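You operate a simulated robot arm through the tools that you are given. There is no shell and no other tool. Be economical: measure what you need, move in short steps, check, and stop when the job is done.

You are at the controls of a simulated two-armed robot. One attempt, no reset.

## Task
Put one of the rice cakes from the platform under the open cupboard in the orange basin. Put the blue flask on the copper dish. Fetch the lidded water tumbler and set it on the counter shelf by the sideboard. Take the lid off the blue biscuit tin and lay it down on the top of the stone counter. Take the steel whisk and leave it on the dining table top. Push the teal sliding door shut. Take the mint planter and leave it in the orange bowl. Put the small steel jug on the platform under the open cupboard. The order is free. Set down upright: blue flask, lidded water tumbler, mint planter, small steel jug.

Only the result counts: the job must be done as asked and must still hold three seconds after the hand-in. Knocking over, shifting, dropping, spilling or breaking anything else fails it. A push-on lid holds only when it is set on centred and level and pressed home; a screw cap is set on level and turned clockwise until tight.

## Robot
Two 6-joint arms with fingered hands on one trunk, on a base that drives. Base frame: it is fixed to the floor where the robot stands at the start and does not move with it; the origin is under the middle of the robot, x ahead of it, y to its left, z up. Lengths are in mm, angles in rad, forces in N, time in s.
The left shoulder is at the start at [50, 170, 1060], the right one opposite. Places, roughly: blue biscuit tin [-6000, 3750, 750]; blue flask (7x7x22 cm) [-6700, 3700, 500]; copper dish (16x15x3 cm) [-6500, 3700, 800]; counter shelf by the sideboard [-6700, 3900, 400]; dining table top [-7300, 1800, 800]; lidded water tumbler [-6750, 4000, 750]; mint planter [-7250, 2250, 750]; orange basin (26x25x9 cm) [500, -500, 800]; orange bowl (15x15x4 cm) [-6900, 2100, 800]; platform under the open cupboard [700, -200, 800]; rice cake (6x6x3 cm) [700, -200, 800]; small steel jug (12x7x10 cm) [-600, 800, 800]; steel whisk (5x5x23 cm) [-5800, 3700, 900]; teal sliding door [-7400, 3300, 400]. Payload 3.5 kg a hand.
The tool frame of a hand sits at the grasp point between the pads (the TCP): z along the fingers, y along the line on which they close. The tips reach 26 mm beyond it. The gripper opens to 132 mm. The gripper's body begins 73 mm behind the TCP. The gripper is a hand of 3 fingers: y runs from the thumb to the fingers, the wrist lies at [0, 0, -234] in the tool frame.
Orientation is that of the tool frame in the base frame, as a unit quaternion [x, y, z, w]. With the fingers straight down and closing along the base's y, the tool's x points along the base's -x, its y along +y and its z along -z.

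## Interface
- The arms move only by the tool jog_arm. It takes "left_deltas", "right_deltas" or both (then of equal length, played together; a hand with none holds still); each is a list of rows, each a list of 6 numbers: the turn, a rotation vector about the base's x, y, z in rad, then the shift along the base's x, y, z in mm. In form: [[ax, ay, az, x, y, z], ...]. A call has 1 to 20 rows; each row is the pose to reach, as a shift and turn from the pose commanded when the call began. Rows are played at 5 a second. More than 50 mm and 0.15 rad between two rows, and nothing of the call is played. A pose out of reach is approached as far as the arm can. The call stops where the force on the tool passes 40 N (or 10 N more than at its start, if that is more) or the arm is blocked; 0.2 s more then pass. In this call time passes only in rows, and 0.2 s behind the last. It gives the time, the measured TCP pose, the force on the tool (base axes), the opening and the grip force at its end, in the units of the frame above (readings bear some noise), with the torque about the TCP (base axes, N m) and any sound that the robot's microphone picked up.
- Cameras (640 x 400 px; columns grow to the right, rows downward): "scene" is now at [-4.2, 42.8, 1624.6]; the picture's right is [0.75, -0.66, -0.00], its down [-0.62, -0.70, -0.36] and it looks along [0.24, 0.27, -0.93] (base axes); focal length 214 px, centre (320, 200). "left" rides on the left gripper at [-62, 3, -92] in its tool frame; the picture's right is [-0.05, -1.00, 0.00], its down [0.83, -0.04, -0.56] and it looks along [0.55, -0.03, 0.83] (tool axes); focal length 230 px, centre (320, 200). "right" rides on the right gripper at [62, 3, -92] in its tool frame; the picture's right is [-0.05, 1.00, 0.00], its down [-0.83, -0.04, -0.56] and it looks along [-0.55, -0.03, 0.83] (tool axes); focal length 230 px, centre (320, 200).
- snapshot(camera): a new picture of that camera. The clock stands still meanwhile.
- lift_body(by): slides the trunk up (or, below 0, down) by that many mm; the arms and the scene camera ride with it, the base frame stays. It gives what a move gives, with no picture.
- drive_base(legs): drives the robot by 1 to 6 legs, each [ahead, left, turn to the left] in mm, mm and rad, along the robot's own axes; the way and the turn of a leg run together, so that a leg with both is an arc; at most 1500 mm and 3.142 rad a leg. The arms and the cameras ride along, it lands a little off, and it stops where it bumps. It gives what a move gives.
- curl_fingers(finger1, finger2, thumb_bend, hand): sets how far each is bent, from 0 (flat) to 1 (curled in); at 0.3 the hand is open as for a grip, at 0.7 the pads meet at the TCP. One left out holds its place. A second passes; each finger stops where it meets its share of the squeeze, and holds until it gets a number again. It is the only way to open and close the hand. It gives what a move gives, with no picture; readings hold the bend of each and the force on the fingers (four entries, about 0 where the hand has none), thumb and palm.
- head_to(pan, tilt): turns the head with the scene camera to pan (to the left, within 1.501 rad either way) and tilt (down, from -0.506 to 1.204), counted from straight ahead of the robot. It gives what a move gives.
- pixel_to_xyz(camera, pixels): there is no depth. For up to 12 entries [column, row, z] of the newest picture of that camera ("zoom" is the newest enlarged one), the place [x, y] in the base frame at which the ray of that pixel passes the height z, good to about 3 mm. The clock stands still meanwhile.
- zoom(camera, box): a new picture of the part [left, top, right, bottom] of that camera's present view, enlarged. The clock stands still meanwhile.
- close_job(): hands the job in; it is judged then, once.

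Work in short steps. Measure before you move; look again where a grasp or a placing could have gone wrong, and mend it. You have 138 turns and 164 pictures in all, those below and enlarged ones among them. Open the grippers and draw the arms clear of the work before you hand the job in, unless the task says otherwise; then end with one line.

The tools are called after "Call:" by a JSON object that holds its "api" and its "payload". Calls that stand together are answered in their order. jog_arm: Moves the arms, as the interface text tells. Its arguments: {"type":"object","properties":{"left_deltas":{"type":"array","items":{"type":"array","items":{"type":"number"}}},"right_deltas":{"type":"array","items":{"type":"array","items":{"type":"number"}}}},"required":[]} The other tools are called the same way: lift_body (by) slides the trunk up or down; curl_fingers (finger1, finger2, thumb_bend, hand) moves the fingers one by one; drive_base (legs) drives the base; head_to (pan, tilt) turns the head that bears the scene camera; snapshot (camera) takes a picture; pixel_to_xyz (camera, pixels) gives the place at which the rays of pixels pass given heights; zoom (camera, box) takes an enlarged picture of a part of a camera's view; close_job () hands the job in.

At the start:

```text
t: 0.0
left_eef_pos: [540.4, 148.9, 1058.7]
left_ee_rot: [0.0, 1.0, 0.0, 0.0]
left_contact_force: [0.3, -0.1, -0.6]
left_torque: [-0.01, 0.01, -0.01]
left_grip_width: 131.8
left_finger_force: 0.0
left_shape: jaw
left_bend: [0.3, 0.3, 0.3]
left_finger forces: [0.1, 0.0, 0.0, 0.0, 0.0, 0.1]
right_eef_pos: [603.9, -288.3, 1009.7]
right_ee_rot: [0.0, 1.0, 0.0, 0.001]
right_contact_force: [-0.7, 0.8, -0.4]
right_torque: [0.02, 0.0, -0.01]
right_grip_width: 131.8
right_finger_force: 0.1
right_shape: jaw
right_bend: [0.3, 0.3, 0.3]
right_finger forces: [0.0, 0.1, 0.0, 0.0, 0.1, 0.0]
trunk travel left (down, up): [-675.0, 35.0]
robot x, y, heading: [-1.2, -1.1, 0.005]
head pan, tilt: [0.845, 1.201]
```

scene: 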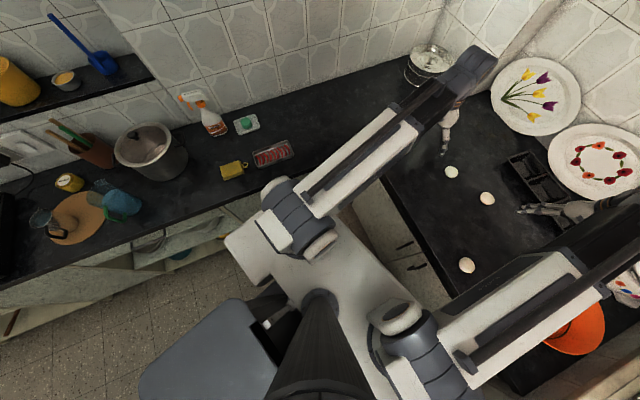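
right: 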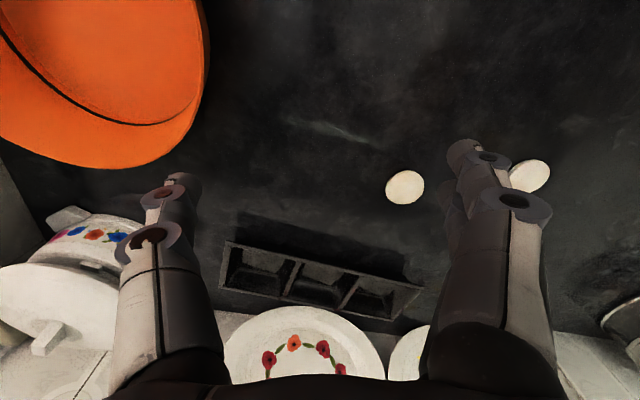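
left: 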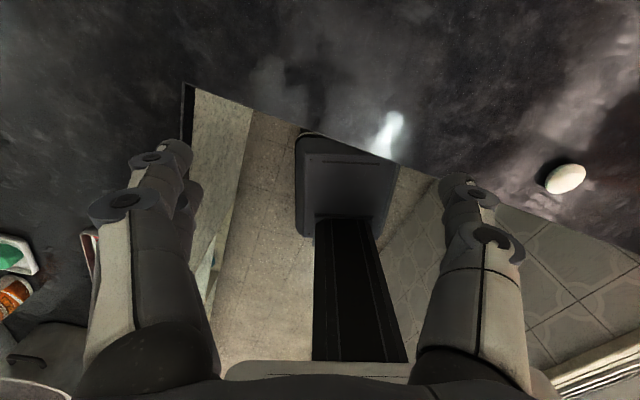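

I query the rice cakes from all three pictures at trial heights to find the counter height by triangulation: scene (451,172), (487,198), (467,265); right (405,187), (530,175); left (566,179).

Call:
{"api": "pixel_to_xyz", "payload": {"camera": "scene", "pixels": [[451, 172, 800], [487, 198, 800], [467, 265, 800], [451, 172, 900], [487, 198, 900], [467, 265, 900], [575, 330, 850], [530, 180, 800]]}}

Call:
{"api": "pixel_to_xyz", "payload": {"camera": "right", "pixels": [[405, 187, 800], [530, 175, 800], [405, 187, 900], [530, 175, 900], [100, 80, 800], [320, 280, 800]]}}

Call:
{"api": "pixel_to_xyz", "payload": {"camera": "left", "pixels": [[566, 179, 800], [566, 179, 900]]}}

Call:
{"api": "head_to", "payload": {"pan": -0.5, "tilt": 0.8}}

Call:
{"api": "snapshot", "payload": {"camera": "scene"}}

```text
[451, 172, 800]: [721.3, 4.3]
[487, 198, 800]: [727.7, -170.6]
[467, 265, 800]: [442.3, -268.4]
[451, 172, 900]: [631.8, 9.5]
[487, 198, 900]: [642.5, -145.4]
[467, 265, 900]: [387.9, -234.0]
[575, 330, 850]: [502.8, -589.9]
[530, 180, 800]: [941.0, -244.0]
```

```text
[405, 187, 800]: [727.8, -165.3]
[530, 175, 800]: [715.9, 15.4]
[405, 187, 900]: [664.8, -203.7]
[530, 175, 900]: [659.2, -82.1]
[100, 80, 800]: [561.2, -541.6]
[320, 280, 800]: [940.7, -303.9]
```

```text
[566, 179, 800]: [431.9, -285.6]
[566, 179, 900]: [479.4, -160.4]
```

```text
t: 1.5
left_eef_pos: [540.5, 149.1, 1059.3]
left_ee_rot: [-0.001, 1.0, 0.0, 0.0]
left_contact_force: [-0.2, 0.2, 1.0]
left_torque: [0.02, 0.01, 0.01]
left_grip_width: 132.0
left_finger_force: 0.1
left_shape: jaw
left_bend: [0.3, 0.3, 0.3]
left_finger forces: [0.0, 0.0, 0.0, 0.1, 0.0, 0.1]
right_eef_pos: [604.6, -287.5, 1008.6]
right_ee_rot: [-0.001, 1.0, 0.0, 0.0]
right_contact_force: [-0.4, 0.1, 0.4]
right_torque: [-0.02, -0.03, 0.0]
right_grip_width: 131.8
right_finger_force: 0.1
right_shape: jaw
right_bend: [0.3, 0.3, 0.3]
right_finger forces: [0.0, 0.1, 0.0, 0.0, 0.1, 0.0]
trunk travel left (down, up): [-675.0, 35.0]
robot x, y, heading: [-2.5, -2.7, -0.0]
head pan, tilt: [-0.499, 0.799]
```

```text
160 pictures are left
```

scene: 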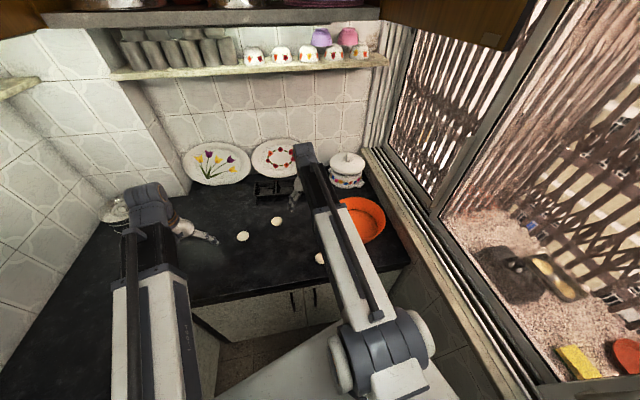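

Cakes come out at z≈810 centre, so the counter is about z≈797. Now I measure the basin rim (335..386, row ~197..243) and cakes in this view.

Call:
{"api": "pixel_to_xyz", "payload": {"camera": "scene", "pixels": [[320, 258, 810], [277, 221, 810], [242, 236, 810], [386, 220, 885], [355, 243, 885], [360, 198, 885], [340, 220, 885]]}}

Call:
{"api": "zoom", "payload": {"camera": "scene", "box": [180, 130, 420, 300]}}

```text
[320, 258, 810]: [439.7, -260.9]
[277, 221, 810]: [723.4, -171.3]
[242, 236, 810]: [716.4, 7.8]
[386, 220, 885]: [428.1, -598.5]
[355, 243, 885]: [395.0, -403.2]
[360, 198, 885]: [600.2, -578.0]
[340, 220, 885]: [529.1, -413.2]
```

```text
2.35 times, centred on (300, 215) of scene
```

zoom: 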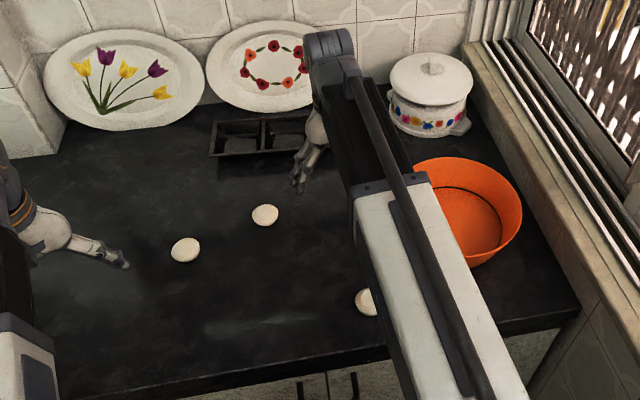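

Basin centre ≈ (510,-510); the near cake is at ≈(438,-263). I move the right hand above it to z≈900 and look.

Call:
{"api": "jog_arm", "payload": {"right_deltas": [[0, 0, 0, -42, 6, -15], [0, 0, 0, -84, 12, -40], [0, 0, 0, -126, 18, -75], [0, 0, 0, -166, 24, -100]]}}

Call:
{"api": "snapshot", "payload": {"camera": "right"}}

```text
refused: row 3 steps farther than a row can; nothing moved
```

```text
158 pictures are left
```

right: 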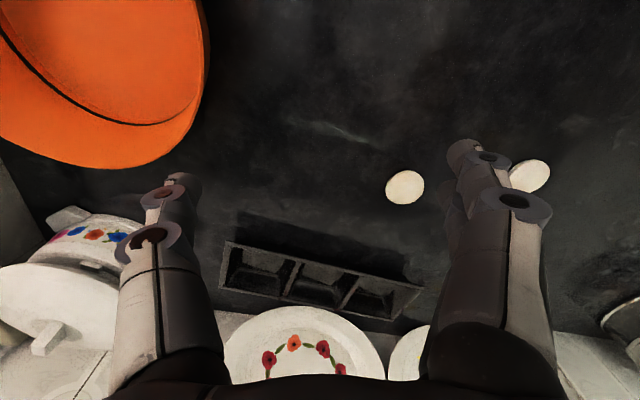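

Third row was 55 mm long; I redo it with smaller rows.

Call:
{"api": "jog_arm", "payload": {"right_deltas": [[0, 0, 0, -33, 5, -20], [0, 0, 0, -66, 10, -40], [0, 0, 0, -99, 15, -60], [0, 0, 0, -133, 20, -80], [0, 0, 0, -166, 24, -100]]}}

Call:
{"api": "snapshot", "payload": {"camera": "right"}}

```text
t: 2.7
left_eef_pos: [540.2, 148.1, 1059.7]
left_ee_rot: [0.001, 1.0, 0.0, 0.0]
left_contact_force: [-0.4, -0.7, 0.2]
left_torque: [-0.03, -0.01, 0.0]
left_grip_width: 131.6
left_finger_force: 0.1
left_shape: jaw
left_bend: [0.3, 0.3, 0.3]
left_finger forces: [0.1, 0.0, 0.0, 0.0, 0.0, 0.0]
right_eef_pos: [458.6, -267.7, 905.2]
right_ee_rot: [0.0, 1.0, 0.001, -0.001]
right_contact_force: [0.4, -0.1, -0.7]
right_torque: [-0.01, 0.0, 0.01]
right_grip_width: 131.9
right_finger_force: 0.1
right_shape: jaw
right_bend: [0.3, 0.3, 0.3]
right_finger forces: [0.1, 0.0, 0.1, 0.0, 0.1, 0.0]
right hand out of reach, approached as far as the arm can: row 5
trunk travel left (down, up): [-675.0, 35.0]
robot x, y, heading: [-0.0, -3.3, -0.001]
head pan, tilt: [-0.499, 0.799]
```

```text
157 pictures are left
```

right: 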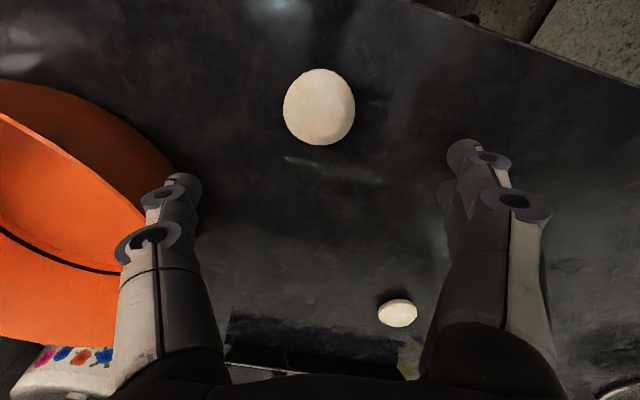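

The arm hits its inner reach limit, so I back the base 80 mm and measure the cake at (319,107).

Call:
{"api": "pixel_to_xyz", "payload": {"camera": "right", "pixels": [[319, 107, 810], [30, 245, 800], [150, 160, 885], [0, 85, 885]]}}

Call:
{"api": "drive_base", "payload": {"legs": [[-80, 0, 0]]}}

Call:
{"api": "snapshot", "payload": {"camera": "right"}}

```text
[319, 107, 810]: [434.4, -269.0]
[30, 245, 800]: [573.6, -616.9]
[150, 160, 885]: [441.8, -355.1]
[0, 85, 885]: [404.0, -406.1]
```

```text
t: 3.8
left_eef_pos: [458.9, 150.5, 1060.0]
left_ee_rot: [-0.001, 1.0, 0.0, 0.001]
left_contact_force: [-0.6, -0.9, 0.2]
left_torque: [-0.01, 0.01, 0.01]
left_grip_width: 132.0
left_finger_force: 0.1
left_shape: jaw
left_bend: [0.3, 0.3, 0.3]
left_finger forces: [0.1, 0.0, 0.0, 0.0, 0.0, 0.0]
right_eef_pos: [378.6, -267.0, 905.1]
right_ee_rot: [-0.001, 1.0, 0.0, 0.001]
right_contact_force: [-0.9, -0.2, -0.2]
right_torque: [-0.01, -0.01, 0.0]
right_grip_width: 132.1
right_finger_force: 0.0
right_shape: jaw
right_bend: [0.3, 0.3, 0.3]
right_finger forces: [0.0, 0.0, 0.0, 0.1, 0.1, 0.0]
trunk travel left (down, up): [-675.0, 35.0]
robot x, y, heading: [-78.8, 1.5, 0.007]
head pan, tilt: [-0.499, 0.799]
```

```text
156 pictures are left
```

right: 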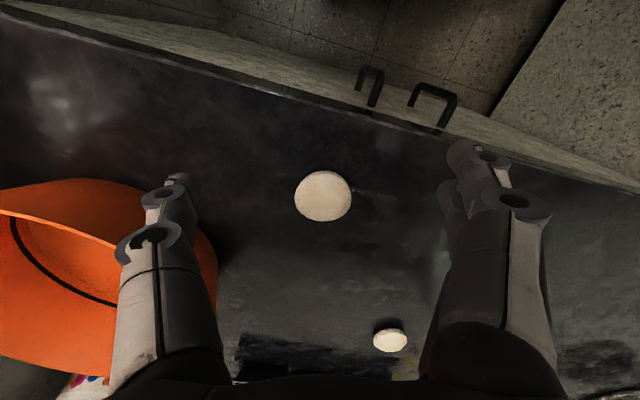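

The cake is at (323,195). I narrow the hand a little so the thumb clears the basin, and move over the cake at the present height.

Call:
{"api": "curl_fingers", "payload": {"hand": "right", "finger1": 0.42, "finger2": 0.42, "thumb_bend": 0.42}}

Call:
{"api": "jog_arm", "payload": {"right_deltas": [[0, 0, 0, 30, 0, 0], [0, 0, 0, 58, 0, -25]]}}

Call:
{"api": "snapshot", "payload": {"camera": "right"}}

Call:
{"api": "pixel_to_xyz", "payload": {"camera": "right", "pixels": [[319, 107, 810]]}}

```text
t: 4.8
left_eef_pos: [458.5, 148.5, 1058.9]
left_ee_rot: [-0.001, 1.0, 0.0, -0.001]
left_contact_force: [-0.2, 0.3, -0.3]
left_torque: [0.01, 0.0, 0.01]
left_grip_width: 132.0
left_finger_force: 0.0
left_shape: jaw
left_bend: [0.3, 0.3, 0.3]
left_finger forces: [0.0, 0.0, 0.1, 0.0, 0.0, 0.0]
right_eef_pos: [379.6, -267.9, 903.7]
right_ee_rot: [-0.001, 1.0, -0.001, -0.001]
right_contact_force: [-0.2, 0.1, 0.0]
right_torque: [-0.02, -0.01, -0.01]
right_grip_width: 95.7
right_finger_force: 0.1
right_shape: fingers
right_bend: [0.42, 0.42, 0.42]
right_finger forces: [0.0, 0.1, 0.0, 0.0, 0.0, 0.0]
trunk travel left (down, up): [-675.0, 35.0]
robot x, y, heading: [-80.8, 0.2, -0.002]
head pan, tilt: [-0.499, 0.799]
```

```text
t: 5.4
left_eef_pos: [459.6, 148.7, 1059.7]
left_ee_rot: [-0.001, 1.0, 0.0, -0.001]
left_contact_force: [0.1, 0.1, 0.5]
left_torque: [0.02, -0.03, 0.0]
left_grip_width: 132.1
left_finger_force: 0.1
left_shape: jaw
left_bend: [0.3, 0.3, 0.3]
left_finger forces: [0.0, 0.0, 0.1, 0.0, 0.1, 0.0]
right_eef_pos: [437.7, -267.0, 878.6]
right_ee_rot: [-0.001, 1.0, 0.0, 0.0]
right_contact_force: [0.3, -0.1, 0.7]
right_torque: [0.0, 0.01, -0.02]
right_grip_width: 95.6
right_finger_force: 0.1
right_shape: fingers
right_bend: [0.42, 0.42, 0.42]
right_finger forces: [0.1, 0.0, 0.0, 0.0, 0.1, 0.0]
trunk travel left (down, up): [-675.0, 35.0]
robot x, y, heading: [-77.6, 0.3, 0.005]
head pan, tilt: [-0.499, 0.799]
```

```text
155 pictures are left
```

right: 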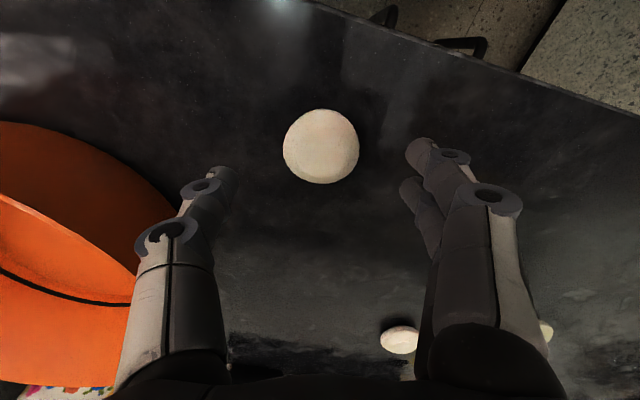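

```text
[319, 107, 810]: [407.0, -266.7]
```

I get the cake's place now from (321,146) and go down 52 mm in short rows.

Call:
{"api": "pixel_to_xyz", "payload": {"camera": "right", "pixels": [[321, 146, 810], [321, 146, 820], [165, 200, 885]]}}

Call:
{"api": "jog_arm", "payload": {"right_deltas": [[0, 0, 0, 0, 0, -20], [0, 0, 0, -1, 0, -35], [0, 0, 0, -1, 0, -45], [0, 0, 0, -1, 0, -50]]}}

Call:
{"api": "snapshot", "payload": {"camera": "right"}}

```text
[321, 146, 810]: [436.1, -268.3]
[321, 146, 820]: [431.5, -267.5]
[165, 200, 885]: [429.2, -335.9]
```

```text
t: 6.4
left_eef_pos: [458.1, 148.8, 1060.3]
left_ee_rot: [-0.001, 1.0, 0.0, 0.001]
left_contact_force: [-0.5, -0.8, 0.6]
left_torque: [0.0, 0.0, 0.0]
left_grip_width: 132.1
left_finger_force: 0.0
left_shape: jaw
left_bend: [0.3, 0.3, 0.3]
left_finger forces: [0.0, 0.0, 0.1, 0.0, 0.1, 0.1]
right_eef_pos: [435.4, -268.5, 830.6]
right_ee_rot: [-0.001, 1.0, 0.0, 0.002]
right_contact_force: [0.4, -1.2, 15.1]
right_torque: [0.32, 0.0, 0.0]
right_grip_width: 95.6
right_finger_force: 6.5
right_shape: fingers
right_bend: [0.42, 0.42, 0.42]
right_finger forces: [5.2, 4.6, 0.0, 0.0, 4.0, 0.0]
trunk travel left (down, up): [-675.0, 35.0]
robot x, y, heading: [-81.2, 0.2, -0.001]
head pan, tilt: [-0.499, 0.799]
```

```text
154 pictures are left
```

right: 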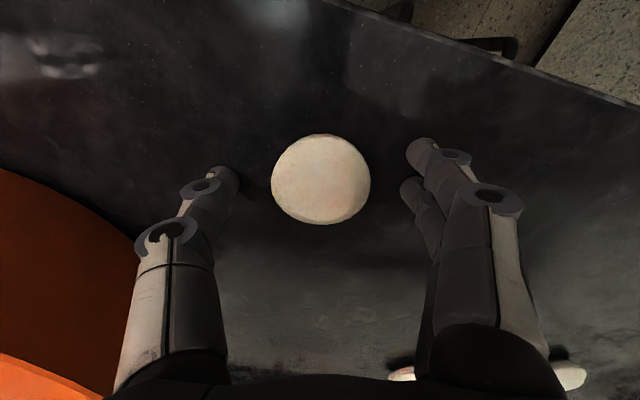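

Tips touch the counter (surface ≈ 803). I lift 3 mm and close to grip the cake.

Call:
{"api": "jog_arm", "payload": {"right_deltas": [[0, 0, 0, 0, 0, 4]]}}

Call:
{"api": "curl_fingers", "payload": {"hand": "right", "finger1": 0.65, "finger2": 0.65, "thumb_bend": 0.65}}

Call:
{"api": "jog_arm", "payload": {"right_deltas": [[0, 0, 0, 0, 0, 30], [0, 0, 0, 0, 0, 70], [0, 0, 0, 0, 0, 110], [0, 0, 0, 0, 0, 150]]}}

Call:
{"api": "snapshot", "payload": {"camera": "right"}}

```text
t: 6.8
left_eef_pos: [458.9, 149.4, 1058.3]
left_ee_rot: [-0.001, 1.0, 0.0, -0.001]
left_contact_force: [0.6, 0.0, 0.1]
left_torque: [0.04, -0.02, -0.01]
left_grip_width: 131.9
left_finger_force: 0.1
left_shape: jaw
left_bend: [0.3, 0.3, 0.3]
left_finger forces: [0.0, 0.0, 0.1, 0.1, 0.0, 0.0]
right_eef_pos: [434.1, -267.7, 831.6]
right_ee_rot: [-0.002, 1.0, 0.0, -0.001]
right_contact_force: [0.0, 0.0, 0.7]
right_torque: [0.02, 0.01, -0.01]
right_grip_width: 95.3
right_finger_force: 0.0
right_shape: fingers
right_bend: [0.42, 0.42, 0.42]
right_finger forces: [0.0, 0.0, 0.0, 0.1, 0.0, 0.0]
trunk travel left (down, up): [-675.0, 35.0]
robot x, y, heading: [-82.5, -1.9, -0.001]
head pan, tilt: [-0.499, 0.799]
```

```text
t: 7.8
left_eef_pos: [458.1, 149.7, 1059.6]
left_ee_rot: [-0.001, 1.0, 0.0, 0.0]
left_contact_force: [-0.6, -0.4, -1.2]
left_torque: [-0.02, -0.01, 0.0]
left_grip_width: 131.6
left_finger_force: 0.0
left_shape: jaw
left_bend: [0.3, 0.3, 0.3]
left_finger forces: [0.0, 0.1, 0.1, 0.0, 0.1, 0.0]
right_eef_pos: [435.8, -268.5, 833.2]
right_ee_rot: [-0.001, 1.0, 0.0, -0.001]
right_contact_force: [-0.2, 0.7, 0.1]
right_torque: [0.0, 0.01, 0.02]
right_grip_width: 48.4
right_finger_force: 12.3
right_shape: fingers
right_bend: [0.57, 0.56, 0.59]
right_finger forces: [6.1, 7.0, 0.0, 0.1, 12.7, 0.2]
trunk travel left (down, up): [-675.0, 35.0]
robot x, y, heading: [-78.7, 0.2, 0.001]
head pan, tilt: [-0.499, 0.799]
```

```text
t: 8.8
left_eef_pos: [459.8, 150.5, 1059.4]
left_ee_rot: [-0.001, 1.0, 0.0, -0.001]
left_contact_force: [0.1, 1.4, -0.1]
left_torque: [0.02, 0.02, 0.0]
left_grip_width: 131.9
left_finger_force: 0.1
left_shape: jaw
left_bend: [0.3, 0.3, 0.3]
left_finger forces: [0.1, 0.1, 0.1, 0.0, 0.0, 0.0]
right_eef_pos: [434.3, -268.0, 986.1]
right_ee_rot: [0.0, 1.0, 0.0, 0.0]
right_contact_force: [-0.2, -0.4, -0.6]
right_torque: [0.01, -0.02, -0.01]
right_grip_width: 48.5
right_finger_force: 12.5
right_shape: fingers
right_bend: [0.57, 0.56, 0.59]
right_finger forces: [6.0, 7.0, 0.1, 0.0, 12.8, 0.1]
trunk travel left (down, up): [-675.0, 35.0]
robot x, y, heading: [-81.3, -0.1, 0.0]
head pan, tilt: [-0.499, 0.799]
```

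```text
153 pictures are left
```

right: 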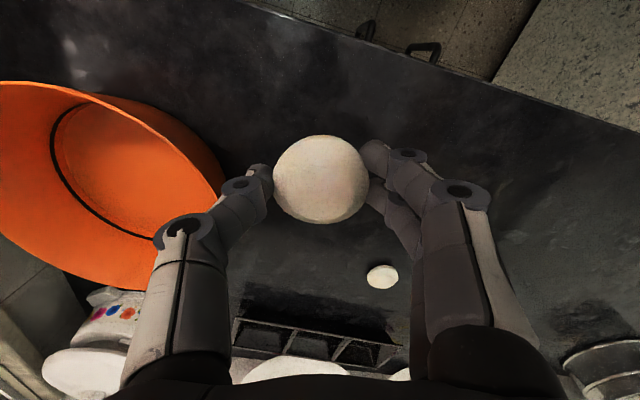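

Cake is gripped. I measure the basin bottom (centre ≈ (125,165)) and rim, and drive forward 80 and right 60.

Call:
{"api": "pixel_to_xyz", "payload": {"camera": "right", "pixels": [[125, 165, 810], [65, 110, 890], [0, 85, 890], [222, 175, 890], [140, 290, 890]]}}

Call:
{"api": "drive_base", "payload": {"legs": [[80, -60, 0]]}}

Call:
{"api": "snapshot", "payload": {"camera": "right"}}

```text
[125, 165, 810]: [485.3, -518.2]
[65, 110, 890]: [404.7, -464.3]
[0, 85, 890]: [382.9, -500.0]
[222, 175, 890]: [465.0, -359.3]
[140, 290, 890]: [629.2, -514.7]
```

```text
t: 9.9
left_eef_pos: [543.8, 89.9, 1057.6]
left_ee_rot: [0.001, 1.0, 0.0, 0.0]
left_contact_force: [1.1, -0.7, 0.3]
left_torque: [0.01, 0.05, 0.02]
left_grip_width: 132.2
left_finger_force: 0.0
left_shape: jaw
left_bend: [0.3, 0.3, 0.3]
left_finger forces: [0.0, 0.0, 0.1, 0.0, 0.0, 0.0]
right_eef_pos: [518.4, -328.5, 985.8]
right_ee_rot: [-0.001, 1.0, 0.0, -0.001]
right_contact_force: [0.5, 0.5, -1.4]
right_torque: [-0.02, 0.02, 0.02]
right_grip_width: 48.1
right_finger_force: 13.0
right_shape: fingers
right_bend: [0.57, 0.56, 0.59]
right_finger forces: [6.0, 7.0, 0.1, 0.0, 12.8, 0.0]
trunk travel left (down, up): [-675.0, 35.0]
robot x, y, heading: [-0.7, -57.8, -0.002]
head pan, tilt: [-0.499, 0.799]
```

```text
152 pictures are left
```

right: 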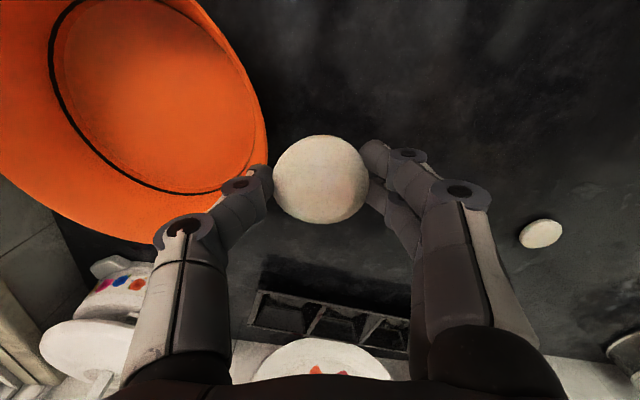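

I move the cake over the basin centre (~(505,-500)) at z≈986 and check.

Call:
{"api": "pixel_to_xyz", "payload": {"camera": "right", "pixels": [[155, 95, 810], [60, 20, 810], [250, 170, 810]]}}

Call:
{"api": "jog_arm", "payload": {"right_deltas": [[0, 0, 0, -3, -42, 0], [0, 0, 0, -6, -84, 0], [0, 0, 0, -9, -126, 0], [0, 0, 0, -13, -170, 0]]}}

Call:
{"api": "snapshot", "payload": {"camera": "right"}}

```text
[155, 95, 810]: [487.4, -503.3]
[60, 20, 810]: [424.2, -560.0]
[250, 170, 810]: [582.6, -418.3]
```

```text
t: 10.9
left_eef_pos: [543.0, 90.8, 1058.3]
left_ee_rot: [0.0, 1.0, 0.001, 0.0]
left_contact_force: [-0.1, -0.2, -0.4]
left_torque: [0.01, -0.03, -0.03]
left_grip_width: 131.7
left_finger_force: 0.1
left_shape: jaw
left_bend: [0.3, 0.3, 0.3]
left_finger forces: [0.0, 0.0, 0.0, 0.0, 0.1, 0.0]
right_eef_pos: [502.8, -500.3, 983.8]
right_ee_rot: [0.0, 1.0, 0.0, 0.0]
right_contact_force: [-0.6, -0.9, -0.4]
right_torque: [-0.01, -0.01, 0.04]
right_grip_width: 48.5
right_finger_force: 12.5
right_shape: fingers
right_bend: [0.57, 0.56, 0.59]
right_finger forces: [5.9, 7.0, 0.0, 0.1, 12.6, 0.0]
trunk travel left (down, up): [-675.0, 35.0]
robot x, y, heading: [-0.4, -59.5, 0.0]
head pan, tilt: [-0.499, 0.799]
```

```text
151 pictures are left
```

right: 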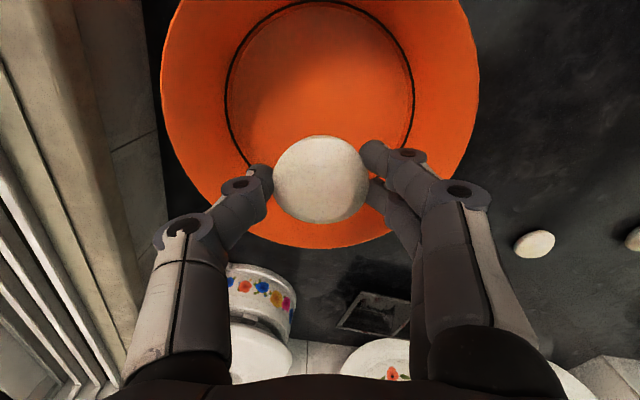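

The basin bottom centres at (320,93), i.e. about 25 mm closer; I shift -23 mm in x and lower to z≈852.

Call:
{"api": "jog_arm", "payload": {"right_deltas": [[0, 0, 0, -12, 0, -20], [0, 0, 0, -23, 0, -55], [0, 0, 0, -23, 0, -85], [0, 0, 0, -23, 0, -110], [0, 0, 0, -23, 0, -125], [0, 0, 0, -23, 0, -136]]}}

Call:
{"api": "snapshot", "payload": {"camera": "right"}}

```text
t: 12.3
left_eef_pos: [542.5, 90.1, 1059.1]
left_ee_rot: [0.001, 1.0, 0.0, 0.0]
left_contact_force: [-0.8, 0.5, -0.1]
left_torque: [-0.01, -0.01, -0.01]
left_grip_width: 131.8
left_finger_force: 0.0
left_shape: jaw
left_bend: [0.3, 0.3, 0.3]
left_finger forces: [0.0, 0.0, 0.0, 0.1, 0.1, 0.1]
right_eef_pos: [480.3, -497.4, 848.7]
right_ee_rot: [0.0, 1.0, 0.0, 0.0]
right_contact_force: [-0.5, -0.3, -0.4]
right_torque: [-0.02, 0.02, -0.01]
right_grip_width: 48.4
right_finger_force: 12.6
right_shape: fingers
right_bend: [0.57, 0.56, 0.59]
right_finger forces: [5.9, 6.9, 0.0, 0.0, 12.6, 0.0]
trunk travel left (down, up): [-675.0, 35.0]
robot x, y, heading: [5.5, -60.3, 0.002]
head pan, tilt: [-0.499, 0.799]
```

```text
150 pictures are left
```

right: 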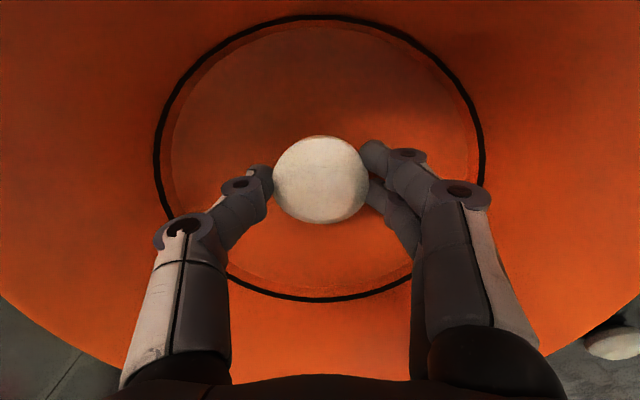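

Nicely centred. I lower ~8 mm more, open gently and rise.

Call:
{"api": "jog_arm", "payload": {"right_deltas": [[0, 0, 0, 0, 0, -7]]}}

Call:
{"api": "curl_fingers", "payload": {"hand": "right", "finger1": 0.48, "finger2": 0.48, "thumb_bend": 0.48}}

Call:
{"api": "jog_arm", "payload": {"right_deltas": [[0, 0, 0, 0, 0, 30], [0, 0, 0, 0, 0, 75], [0, 0, 0, 0, 0, 120], [0, 0, 0, 0, 0, 165], [0, 0, 0, 0, 0, 205]]}}

Call:
{"api": "snapshot", "payload": {"camera": "right"}}

```text
t: 12.7
left_eef_pos: [542.9, 88.8, 1059.0]
left_ee_rot: [0.001, 1.0, 0.0, -0.001]
left_contact_force: [0.2, 0.0, 0.7]
left_torque: [-0.01, 0.0, 0.01]
left_grip_width: 131.9
left_finger_force: 0.2
left_shape: jaw
left_bend: [0.3, 0.3, 0.3]
left_finger forces: [0.0, 0.0, 0.0, 0.0, 0.1, 0.1]
right_eef_pos: [481.7, -498.7, 841.5]
right_ee_rot: [-0.001, 1.0, 0.001, -0.001]
right_contact_force: [-0.6, 0.5, -0.8]
right_torque: [-0.03, -0.02, 0.01]
right_grip_width: 48.5
right_finger_force: 13.2
right_shape: fingers
right_bend: [0.57, 0.56, 0.59]
right_finger forces: [5.9, 7.0, 0.0, 0.1, 12.6, 0.0]
trunk travel left (down, up): [-675.0, 35.0]
robot x, y, heading: [0.4, -62.0, 0.001]
head pan, tilt: [-0.499, 0.799]
```

```text
t: 13.7
left_eef_pos: [542.9, 90.3, 1060.8]
left_ee_rot: [0.0, 1.0, -0.001, 0.0]
left_contact_force: [-0.1, -0.5, 0.0]
left_torque: [-0.01, 0.0, -0.02]
left_grip_width: 132.1
left_finger_force: 0.0
left_shape: jaw
left_bend: [0.3, 0.3, 0.3]
left_finger forces: [0.0, 0.0, 0.0, 0.1, 0.1, 0.0]
right_eef_pos: [481.6, -498.2, 841.7]
right_ee_rot: [-0.001, 1.0, 0.0, 0.0]
right_contact_force: [-0.1, 0.3, 0.3]
right_torque: [0.01, -0.01, 0.01]
right_grip_width: 73.9
right_finger_force: 0.1
right_shape: fingers
right_bend: [0.48, 0.48, 0.48]
right_finger forces: [0.0, 0.0, 0.0, 0.1, 0.0, 0.1]
trunk travel left (down, up): [-675.0, 35.0]
robot x, y, heading: [5.1, -54.5, 0.006]
head pan, tilt: [-0.499, 0.799]
```

```text
t: 14.9
left_eef_pos: [542.8, 90.5, 1058.7]
left_ee_rot: [0.0, 1.0, 0.0, 0.0]
left_contact_force: [-0.2, -0.1, -0.5]
left_torque: [0.02, -0.01, -0.03]
left_grip_width: 132.0
left_finger_force: 0.0
left_shape: jaw
left_bend: [0.3, 0.3, 0.3]
left_finger forces: [0.0, 0.1, 0.0, 0.0, 0.1, 0.0]
right_eef_pos: [478.3, -495.4, 1047.6]
right_ee_rot: [0.0, 1.0, 0.0, -0.001]
right_contact_force: [-0.4, 0.7, 0.0]
right_torque: [0.01, 0.01, -0.02]
right_grip_width: 74.1
right_finger_force: 0.0
right_shape: fingers
right_bend: [0.48, 0.48, 0.48]
right_finger forces: [0.0, 0.1, 0.0, 0.0, 0.1, 0.0]
trunk travel left (down, up): [-675.0, 35.0]
robot x, y, heading: [3.2, -61.1, -0.001]
head pan, tilt: [-0.499, 0.799]
```

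```text
149 pictures are left
```

right: 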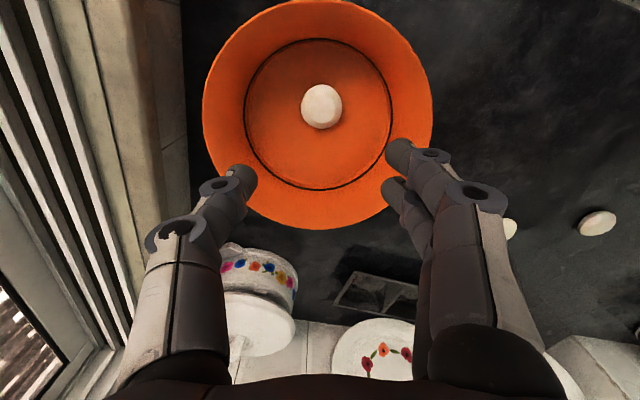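

Cake is in the basin. Next the jug: I bring the right hand to the front, back off, and look left with the head.

Call:
{"api": "jog_arm", "payload": {"right_deltas": [[0, 0, 0, 10, 45, 5], [0, 0, 0, 20, 90, 10], [0, 0, 0, 30, 135, 15], [0, 0, 0, 30, 180, 20], [0, 0, 0, 30, 220, 20]]}}

Call:
{"api": "drive_base", "payload": {"legs": [[-250, 0, 0]]}}

Call:
{"api": "head_to", "payload": {"pan": 1.4, "tilt": 0.7}}

Call:
{"api": "snapshot", "payload": {"camera": "scene"}}

```text
t: 16.1
left_eef_pos: [543.0, 89.1, 1059.0]
left_ee_rot: [0.0, 1.0, 0.0, 0.0]
left_contact_force: [-0.3, -0.3, 0.0]
left_torque: [0.01, -0.03, 0.01]
left_grip_width: 131.8
left_finger_force: 0.0
left_shape: jaw
left_bend: [0.3, 0.3, 0.3]
left_finger forces: [0.0, 0.1, 0.1, 0.0, 0.0, 0.0]
right_eef_pos: [511.3, -278.5, 1065.8]
right_ee_rot: [0.0, 1.0, 0.0, -0.001]
right_contact_force: [0.1, 0.1, 0.6]
right_torque: [-0.01, -0.03, 0.02]
right_grip_width: 74.1
right_finger_force: 0.2
right_shape: fingers
right_bend: [0.48, 0.48, 0.48]
right_finger forces: [0.0, 0.1, 0.0, 0.1, 0.0, 0.0]
trunk travel left (down, up): [-675.0, 35.0]
robot x, y, heading: [4.2, -58.6, 0.004]
head pan, tilt: [-0.499, 0.799]
```

```text
t: 17.9
left_eef_pos: [288.6, 90.3, 1060.0]
left_ee_rot: [0.0, 1.0, 0.0, 0.0]
left_contact_force: [0.0, -0.1, 0.2]
left_torque: [0.03, 0.02, 0.01]
left_grip_width: 132.2
left_finger_force: 0.0
left_shape: jaw
left_bend: [0.3, 0.3, 0.3]
left_finger forces: [0.0, 0.0, 0.0, 0.0, 0.0, 0.0]
right_eef_pos: [257.6, -279.3, 1068.0]
right_ee_rot: [0.001, 1.0, 0.001, -0.001]
right_contact_force: [0.7, -0.2, 0.2]
right_torque: [-0.03, 0.01, 0.0]
right_grip_width: 74.1
right_finger_force: 0.0
right_shape: fingers
right_bend: [0.48, 0.48, 0.48]
right_finger forces: [0.0, 0.1, 0.0, 0.1, 0.0, 0.0]
trunk travel left (down, up): [-675.0, 35.0]
robot x, y, heading: [-249.8, -55.5, 0.001]
head pan, tilt: [-0.499, 0.799]
```

```text
t: 19.8
left_eef_pos: [290.1, 90.3, 1059.2]
left_ee_rot: [0.001, 1.0, 0.0, 0.0]
left_contact_force: [0.2, -0.4, -0.9]
left_torque: [0.01, -0.01, -0.01]
left_grip_width: 131.8
left_finger_force: 0.0
left_shape: jaw
left_bend: [0.3, 0.3, 0.3]
left_finger forces: [0.1, 0.0, 0.0, 0.0, 0.0, 0.0]
right_eef_pos: [259.6, -278.0, 1067.4]
right_ee_rot: [0.0, 1.0, 0.0, 0.0]
right_contact_force: [0.2, 0.2, 0.4]
right_torque: [0.04, 0.01, 0.0]
right_grip_width: 74.0
right_finger_force: 0.0
right_shape: fingers
right_bend: [0.48, 0.48, 0.48]
right_finger forces: [0.0, 0.1, 0.0, 0.1, 0.1, 0.1]
trunk travel left (down, up): [-675.0, 35.0]
robot x, y, heading: [-249.9, -59.3, -0.001]
head pan, tilt: [1.4, 0.7]
```

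```text
148 pictures are left
```

scene: 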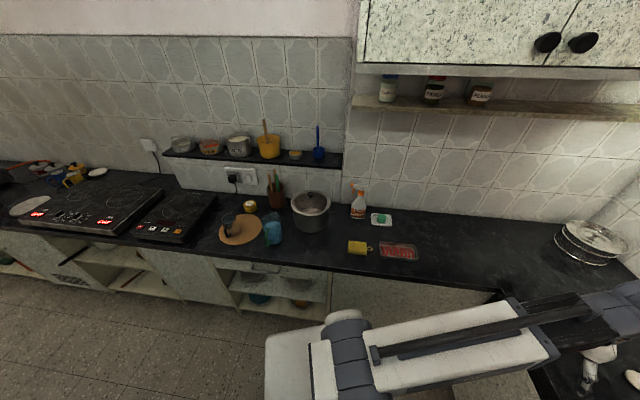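

Call:
{"api": "zoom", "payload": {"camera": "scene", "box": [160, 120, 440, 295]}}

Call:
{"api": "pixel_to_xyz", "payload": {"camera": "scene", "pixels": [[240, 228, 805], [272, 242, 805], [310, 225, 805], [250, 245, 805], [250, 258, 805], [400, 273, 805], [182, 238, 805], [240, 150, 1000], [230, 220, 850]]}}

```text
2.29 times, centred on (300, 208) of scene
```

zoom: 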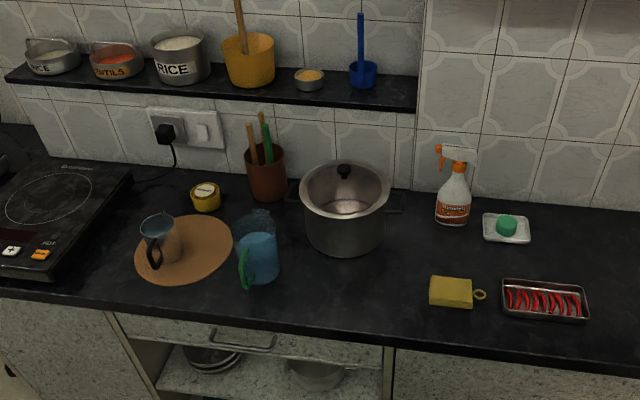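

```text
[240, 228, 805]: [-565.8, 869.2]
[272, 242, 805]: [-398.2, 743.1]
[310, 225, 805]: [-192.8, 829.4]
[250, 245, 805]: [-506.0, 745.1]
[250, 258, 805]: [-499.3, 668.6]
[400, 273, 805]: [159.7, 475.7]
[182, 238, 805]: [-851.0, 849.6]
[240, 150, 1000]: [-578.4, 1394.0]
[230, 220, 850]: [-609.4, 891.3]
```

The steel jug is the one with black handle on the cork mat, ≈(-590,830). I turn left 90° and go to about (-420,270).

Call:
{"api": "drive_base", "payload": {"legs": [[0, 0, 1.571], [250, 170, 0]]}}

Call:
{"api": "head_to", "payload": {"pan": 0.2, "tilt": 0.9}}

Call:
{"api": "snapshot", "payload": {"camera": "scene"}}

Call:
{"api": "snapshot", "payload": {"camera": "left"}}

```text
t: 25.7
left_eef_pos: [-576.9, 734.7, 1058.3]
left_ee_rot: [0.707, -0.707, 0.0, 0.0]
left_contact_force: [-0.7, 0.2, 0.6]
left_torque: [0.0, 0.0, 0.01]
left_grip_width: 131.7
left_finger_force: 0.0
left_shape: jaw
left_bend: [0.3, 0.3, 0.3]
left_finger forces: [0.0, 0.0, 0.0, 0.0, 0.0, 0.1]
right_eef_pos: [-207.2, 704.2, 1066.9]
right_ee_rot: [0.708, -0.706, 0.0, 0.001]
right_contact_force: [0.1, 0.0, 0.9]
right_torque: [-0.03, -0.02, -0.02]
right_grip_width: 74.0
right_finger_force: 0.2
right_shape: fingers
right_bend: [0.48, 0.48, 0.48]
right_finger forces: [0.0, 0.1, 0.0, 0.1, 0.1, 0.0]
trunk travel left (down, up): [-675.0, 35.0]
robot x, y, heading: [-421.6, 193.6, 1.574]
head pan, tilt: [1.4, 0.7]
```

```text
t: 27.1
left_eef_pos: [-576.8, 734.8, 1059.3]
left_ee_rot: [0.707, -0.707, 0.0, -0.001]
left_contact_force: [0.0, -0.5, 0.8]
left_torque: [-0.02, -0.02, 0.0]
left_grip_width: 131.8
left_finger_force: 0.0
left_shape: jaw
left_bend: [0.3, 0.3, 0.3]
left_finger forces: [0.1, 0.1, 0.0, 0.0, 0.1, 0.0]
right_eef_pos: [-207.7, 703.1, 1066.5]
right_ee_rot: [0.708, -0.707, 0.0, 0.0]
right_contact_force: [-0.2, -0.2, 0.0]
right_torque: [0.01, -0.02, 0.07]
right_grip_width: 74.3
right_finger_force: 0.1
right_shape: fingers
right_bend: [0.48, 0.48, 0.48]
right_finger forces: [0.0, 0.0, 0.0, 0.1, 0.0, 0.0]
trunk travel left (down, up): [-675.0, 35.0]
robot x, y, heading: [-426.7, 194.7, 1.577]
head pan, tilt: [0.201, 0.901]
```

```text
146 pictures are left
```

scene: 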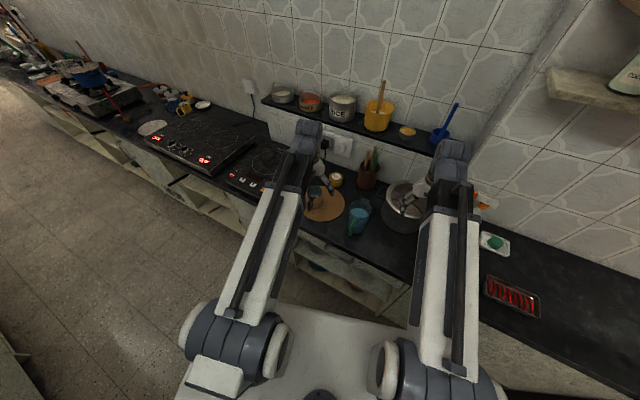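

```text
145 pictures are left
```

left: 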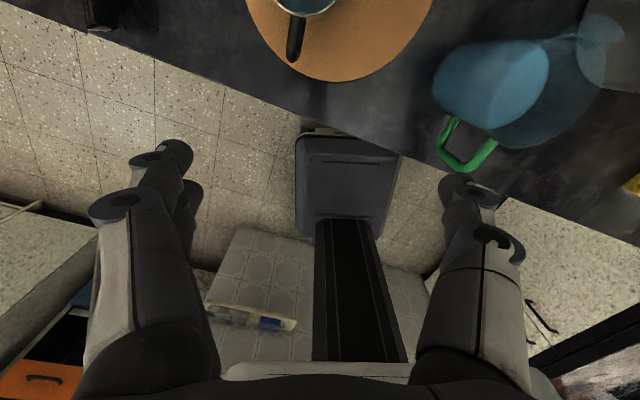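

The jug is at (302,5) at the picture top with its handle toward the robot, so closing along x is right. I drive ahead 90 and look.

Call:
{"api": "drive_base", "payload": {"legs": [[90, 0, 0]]}}

Call:
{"api": "snapshot", "payload": {"camera": "left"}}

Call:
{"api": "pixel_to_xyz", "payload": {"camera": "left", "pixels": [[302, 70, 900], [302, 70, 810]]}}

```text
t: 28.2
left_eef_pos: [-576.3, 826.6, 1057.6]
left_ee_rot: [0.708, -0.706, 0.001, 0.0]
left_contact_force: [0.9, 0.0, 0.7]
left_torque: [-0.05, -0.02, 0.03]
left_grip_width: 131.7
left_finger_force: 0.0
left_shape: jaw
left_bend: [0.3, 0.3, 0.3]
left_finger forces: [0.0, 0.1, 0.1, 0.1, 0.0, 0.0]
right_eef_pos: [-207.9, 798.2, 1065.5]
right_ee_rot: [0.708, -0.706, 0.001, 0.001]
right_contact_force: [-0.2, -0.2, -0.3]
right_torque: [0.02, -0.02, -0.01]
right_grip_width: 74.1
right_finger_force: 0.0
right_shape: fingers
right_bend: [0.48, 0.48, 0.48]
right_finger forces: [0.0, 0.0, 0.0, 0.0, 0.0, 0.0]
trunk travel left (down, up): [-675.0, 35.0]
robot x, y, heading: [-426.2, 282.6, 1.572]
head pan, tilt: [0.201, 0.901]
```

```text
144 pictures are left
```

left: 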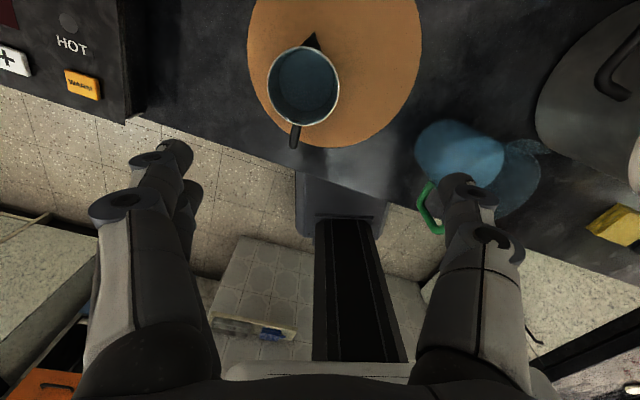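

```text
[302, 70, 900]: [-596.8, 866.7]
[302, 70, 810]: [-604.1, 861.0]
```

The jug rim centre is (303,86). I narrow the hand to ~100 mm, then move above it and down to z≈960.

Call:
{"api": "pixel_to_xyz", "payload": {"camera": "left", "pixels": [[303, 86, 900], [303, 86, 905], [418, 150, 850], [418, 150, 900], [303, 50, 900], [303, 124, 900]]}}

Call:
{"api": "curl_fingers", "payload": {"hand": "left", "finger1": 0.4, "finger2": 0.4, "thumb_bend": 0.4}}

Call:
{"api": "jog_arm", "payload": {"left_deltas": [[0, 0, 0, -10, 14, -25], [0, 0, 0, -20, 28, -60], [0, 0, 0, -20, 28, -95]]}}

Call:
{"api": "snapshot", "payload": {"camera": "left"}}

```text
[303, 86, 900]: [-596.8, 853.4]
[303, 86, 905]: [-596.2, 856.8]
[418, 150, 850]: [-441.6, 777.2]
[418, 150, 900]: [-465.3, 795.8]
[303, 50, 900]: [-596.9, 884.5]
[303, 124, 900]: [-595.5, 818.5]
```

```text
t: 29.2
left_eef_pos: [-576.4, 825.9, 1059.2]
left_ee_rot: [0.709, -0.706, 0.0, 0.0]
left_contact_force: [0.2, -0.5, -0.2]
left_torque: [0.01, -0.01, 0.0]
left_grip_width: 101.9
left_finger_force: 0.0
left_shape: fingers
left_bend: [0.4, 0.4, 0.4]
left_finger forces: [0.0, 0.0, 0.0, 0.0, 0.0, 0.0]
right_eef_pos: [-207.9, 795.6, 1066.9]
right_ee_rot: [0.708, -0.706, 0.001, 0.001]
right_contact_force: [-0.8, -0.4, 0.3]
right_torque: [0.04, -0.02, 0.01]
right_grip_width: 74.2
right_finger_force: 0.1
right_shape: fingers
right_bend: [0.48, 0.48, 0.48]
right_finger forces: [0.0, 0.0, 0.0, 0.0, 0.1, 0.0]
trunk travel left (down, up): [-675.0, 35.0]
robot x, y, heading: [-427.6, 287.6, 1.574]
head pan, tilt: [0.201, 0.901]
```

```text
t: 30.0
left_eef_pos: [-597.3, 854.9, 961.6]
left_ee_rot: [0.708, -0.706, 0.0, 0.0]
left_contact_force: [-0.1, -0.4, 0.7]
left_torque: [-0.02, 0.0, 0.02]
left_grip_width: 102.1
left_finger_force: 0.0
left_shape: fingers
left_bend: [0.4, 0.4, 0.4]
left_finger forces: [0.1, 0.0, 0.0, 0.0, 0.0, 0.0]
right_eef_pos: [-206.9, 795.2, 1066.6]
right_ee_rot: [0.709, -0.706, 0.001, 0.001]
right_contact_force: [0.3, -0.3, 0.2]
right_torque: [0.02, 0.02, 0.02]
right_grip_width: 74.4
right_finger_force: 0.1
right_shape: fingers
right_bend: [0.48, 0.48, 0.48]
right_finger forces: [0.0, 0.1, 0.0, 0.1, 0.0, 0.0]
trunk travel left (down, up): [-675.0, 35.0]
robot x, y, heading: [-428.6, 284.3, 1.569]
head pan, tilt: [0.201, 0.901]
```

```text
143 pictures are left
```

left: 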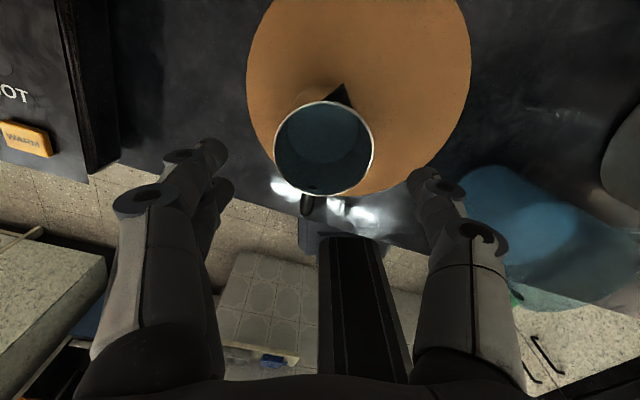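

Rim now at (324,150). I check its place and descend to z≈885.

Call:
{"api": "pixel_to_xyz", "payload": {"camera": "left", "pixels": [[324, 150, 890], [324, 150, 900], [324, 150, 905], [276, 148, 900], [375, 150, 900]]}}

Call:
{"api": "jog_arm", "payload": {"left_deltas": [[0, 0, 0, 0, 0, -20], [0, 0, 0, 0, 0, -40], [0, 0, 0, 0, 0, -55]]}}

Call:
{"api": "snapshot", "payload": {"camera": "left"}}

```text
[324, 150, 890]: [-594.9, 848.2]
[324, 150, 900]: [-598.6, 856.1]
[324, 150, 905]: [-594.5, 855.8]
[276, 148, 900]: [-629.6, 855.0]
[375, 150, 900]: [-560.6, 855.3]
```

```text
t: 30.8
left_eef_pos: [-597.5, 855.1, 909.1]
left_ee_rot: [0.709, -0.705, 0.0, -0.001]
left_contact_force: [0.6, 0.1, -1.3]
left_torque: [0.01, -0.01, -0.04]
left_grip_width: 102.2
left_finger_force: 0.1
left_shape: fingers
left_bend: [0.4, 0.4, 0.4]
left_finger forces: [0.1, 0.1, 0.0, 0.1, 0.1, 0.1]
right_eef_pos: [-208.3, 796.4, 1066.9]
right_ee_rot: [0.708, -0.706, 0.0, 0.0]
right_contact_force: [-1.1, 0.7, 0.7]
right_torque: [0.01, 0.01, -0.02]
right_grip_width: 74.3
right_finger_force: 0.0
right_shape: fingers
right_bend: [0.48, 0.48, 0.48]
right_finger forces: [0.0, 0.0, 0.1, 0.0, 0.0, 0.0]
trunk travel left (down, up): [-675.0, 35.0]
robot x, y, heading: [-427.4, 288.9, 1.577]
head pan, tilt: [0.201, 0.901]
```

```text
142 pictures are left
```

left: 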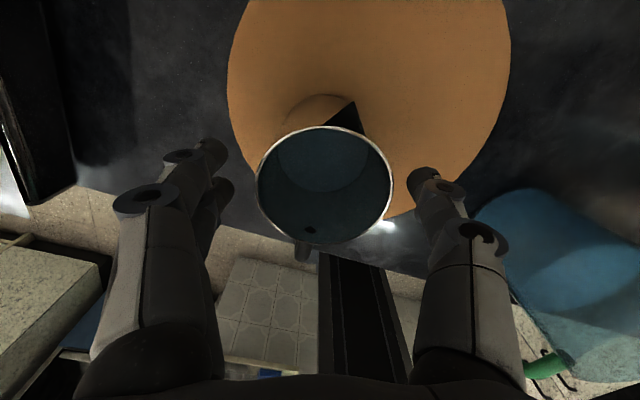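

Good alignment. Down 35 mm more, then close.

Call:
{"api": "jog_arm", "payload": {"left_deltas": [[0, 0, 0, 1, 0, -20], [0, 0, 0, 1, 0, -35]]}}

Call:
{"api": "curl_fingers", "payload": {"hand": "left", "finger1": 0.62, "finger2": 0.62, "thumb_bend": 0.62}}

Call:
{"api": "jog_arm", "payload": {"left_deltas": [[0, 0, 0, 0, 0, 15], [0, 0, 0, 0, 0, 50], [0, 0, 0, 0, 0, 90], [0, 0, 0, 0, 0, 130], [0, 0, 0, 0, 0, 170]]}}

Call:
{"api": "snapshot", "payload": {"camera": "left"}}

```text
t: 31.4
left_eef_pos: [-596.4, 853.9, 874.9]
left_ee_rot: [0.709, -0.706, 0.0, 0.0]
left_contact_force: [-0.2, -0.5, 0.4]
left_torque: [0.01, -0.02, -0.03]
left_grip_width: 102.0
left_finger_force: 0.1
left_shape: fingers
left_bend: [0.4, 0.4, 0.4]
left_finger forces: [0.0, 0.1, 0.0, 0.0, 0.0, 0.0]
right_eef_pos: [-206.5, 795.9, 1066.4]
right_ee_rot: [0.708, -0.706, 0.001, 0.001]
right_contact_force: [0.0, 0.2, 0.5]
right_torque: [0.0, 0.02, -0.02]
right_grip_width: 74.0
right_finger_force: 0.2
right_shape: fingers
right_bend: [0.48, 0.48, 0.48]
right_finger forces: [0.0, 0.0, 0.0, 0.0, 0.0, 0.1]
trunk travel left (down, up): [-675.0, 35.0]
robot x, y, heading: [-429.8, 288.8, 1.575]
head pan, tilt: [0.201, 0.901]
```

```text
t: 32.4
left_eef_pos: [-597.0, 854.4, 874.1]
left_ee_rot: [0.708, -0.706, 0.0, 0.0]
left_contact_force: [0.3, -0.9, 0.3]
left_torque: [-0.02, 0.02, 0.02]
left_grip_width: 57.8
left_finger_force: 12.6
left_shape: fingers
left_bend: [0.54, 0.52, 0.56]
left_finger forces: [5.8, 7.1, 0.0, 0.0, 12.5, 0.0]
right_eef_pos: [-209.2, 796.1, 1066.2]
right_ee_rot: [0.709, -0.706, 0.001, 0.0]
right_contact_force: [-0.2, 0.4, 0.7]
right_torque: [0.03, 0.0, -0.02]
right_grip_width: 74.3
right_finger_force: 0.1
right_shape: fingers
right_bend: [0.48, 0.48, 0.48]
right_finger forces: [0.0, 0.1, 0.0, 0.0, 0.0, 0.0]
trunk travel left (down, up): [-675.0, 35.0]
robot x, y, heading: [-428.6, 283.5, 1.572]
head pan, tilt: [0.201, 0.901]
```

```text
t: 33.6
left_eef_pos: [-595.1, 855.3, 1046.0]
left_ee_rot: [0.708, -0.706, 0.001, -0.001]
left_contact_force: [-0.2, -0.4, -2.7]
left_torque: [0.0, 0.02, 0.02]
left_grip_width: 57.5
left_finger_force: 12.6
left_shape: fingers
left_bend: [0.54, 0.52, 0.56]
left_finger forces: [5.7, 7.1, 0.0, 0.1, 12.7, 0.0]
right_eef_pos: [-209.0, 797.1, 1066.0]
right_ee_rot: [0.708, -0.706, 0.001, 0.0]
right_contact_force: [-1.0, -0.5, 0.3]
right_torque: [0.0, 0.03, 0.0]
right_grip_width: 74.2
right_finger_force: 0.2
right_shape: fingers
right_bend: [0.48, 0.48, 0.48]
right_finger forces: [0.1, 0.0, 0.1, 0.0, 0.0, 0.0]
trunk travel left (down, up): [-675.0, 35.0]
robot x, y, heading: [-429.7, 286.2, 1.574]
head pan, tilt: [0.201, 0.901]
```

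```text
141 pictures are left
```

left: 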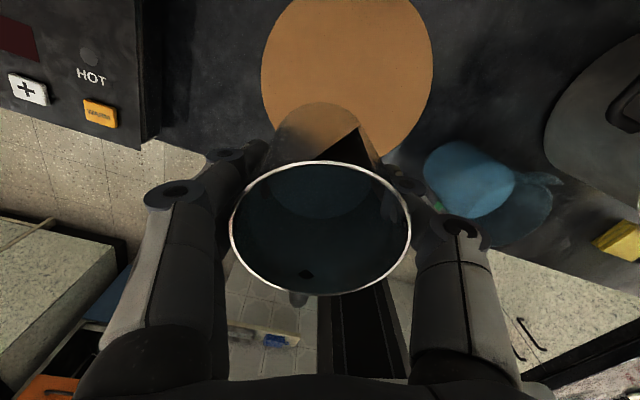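

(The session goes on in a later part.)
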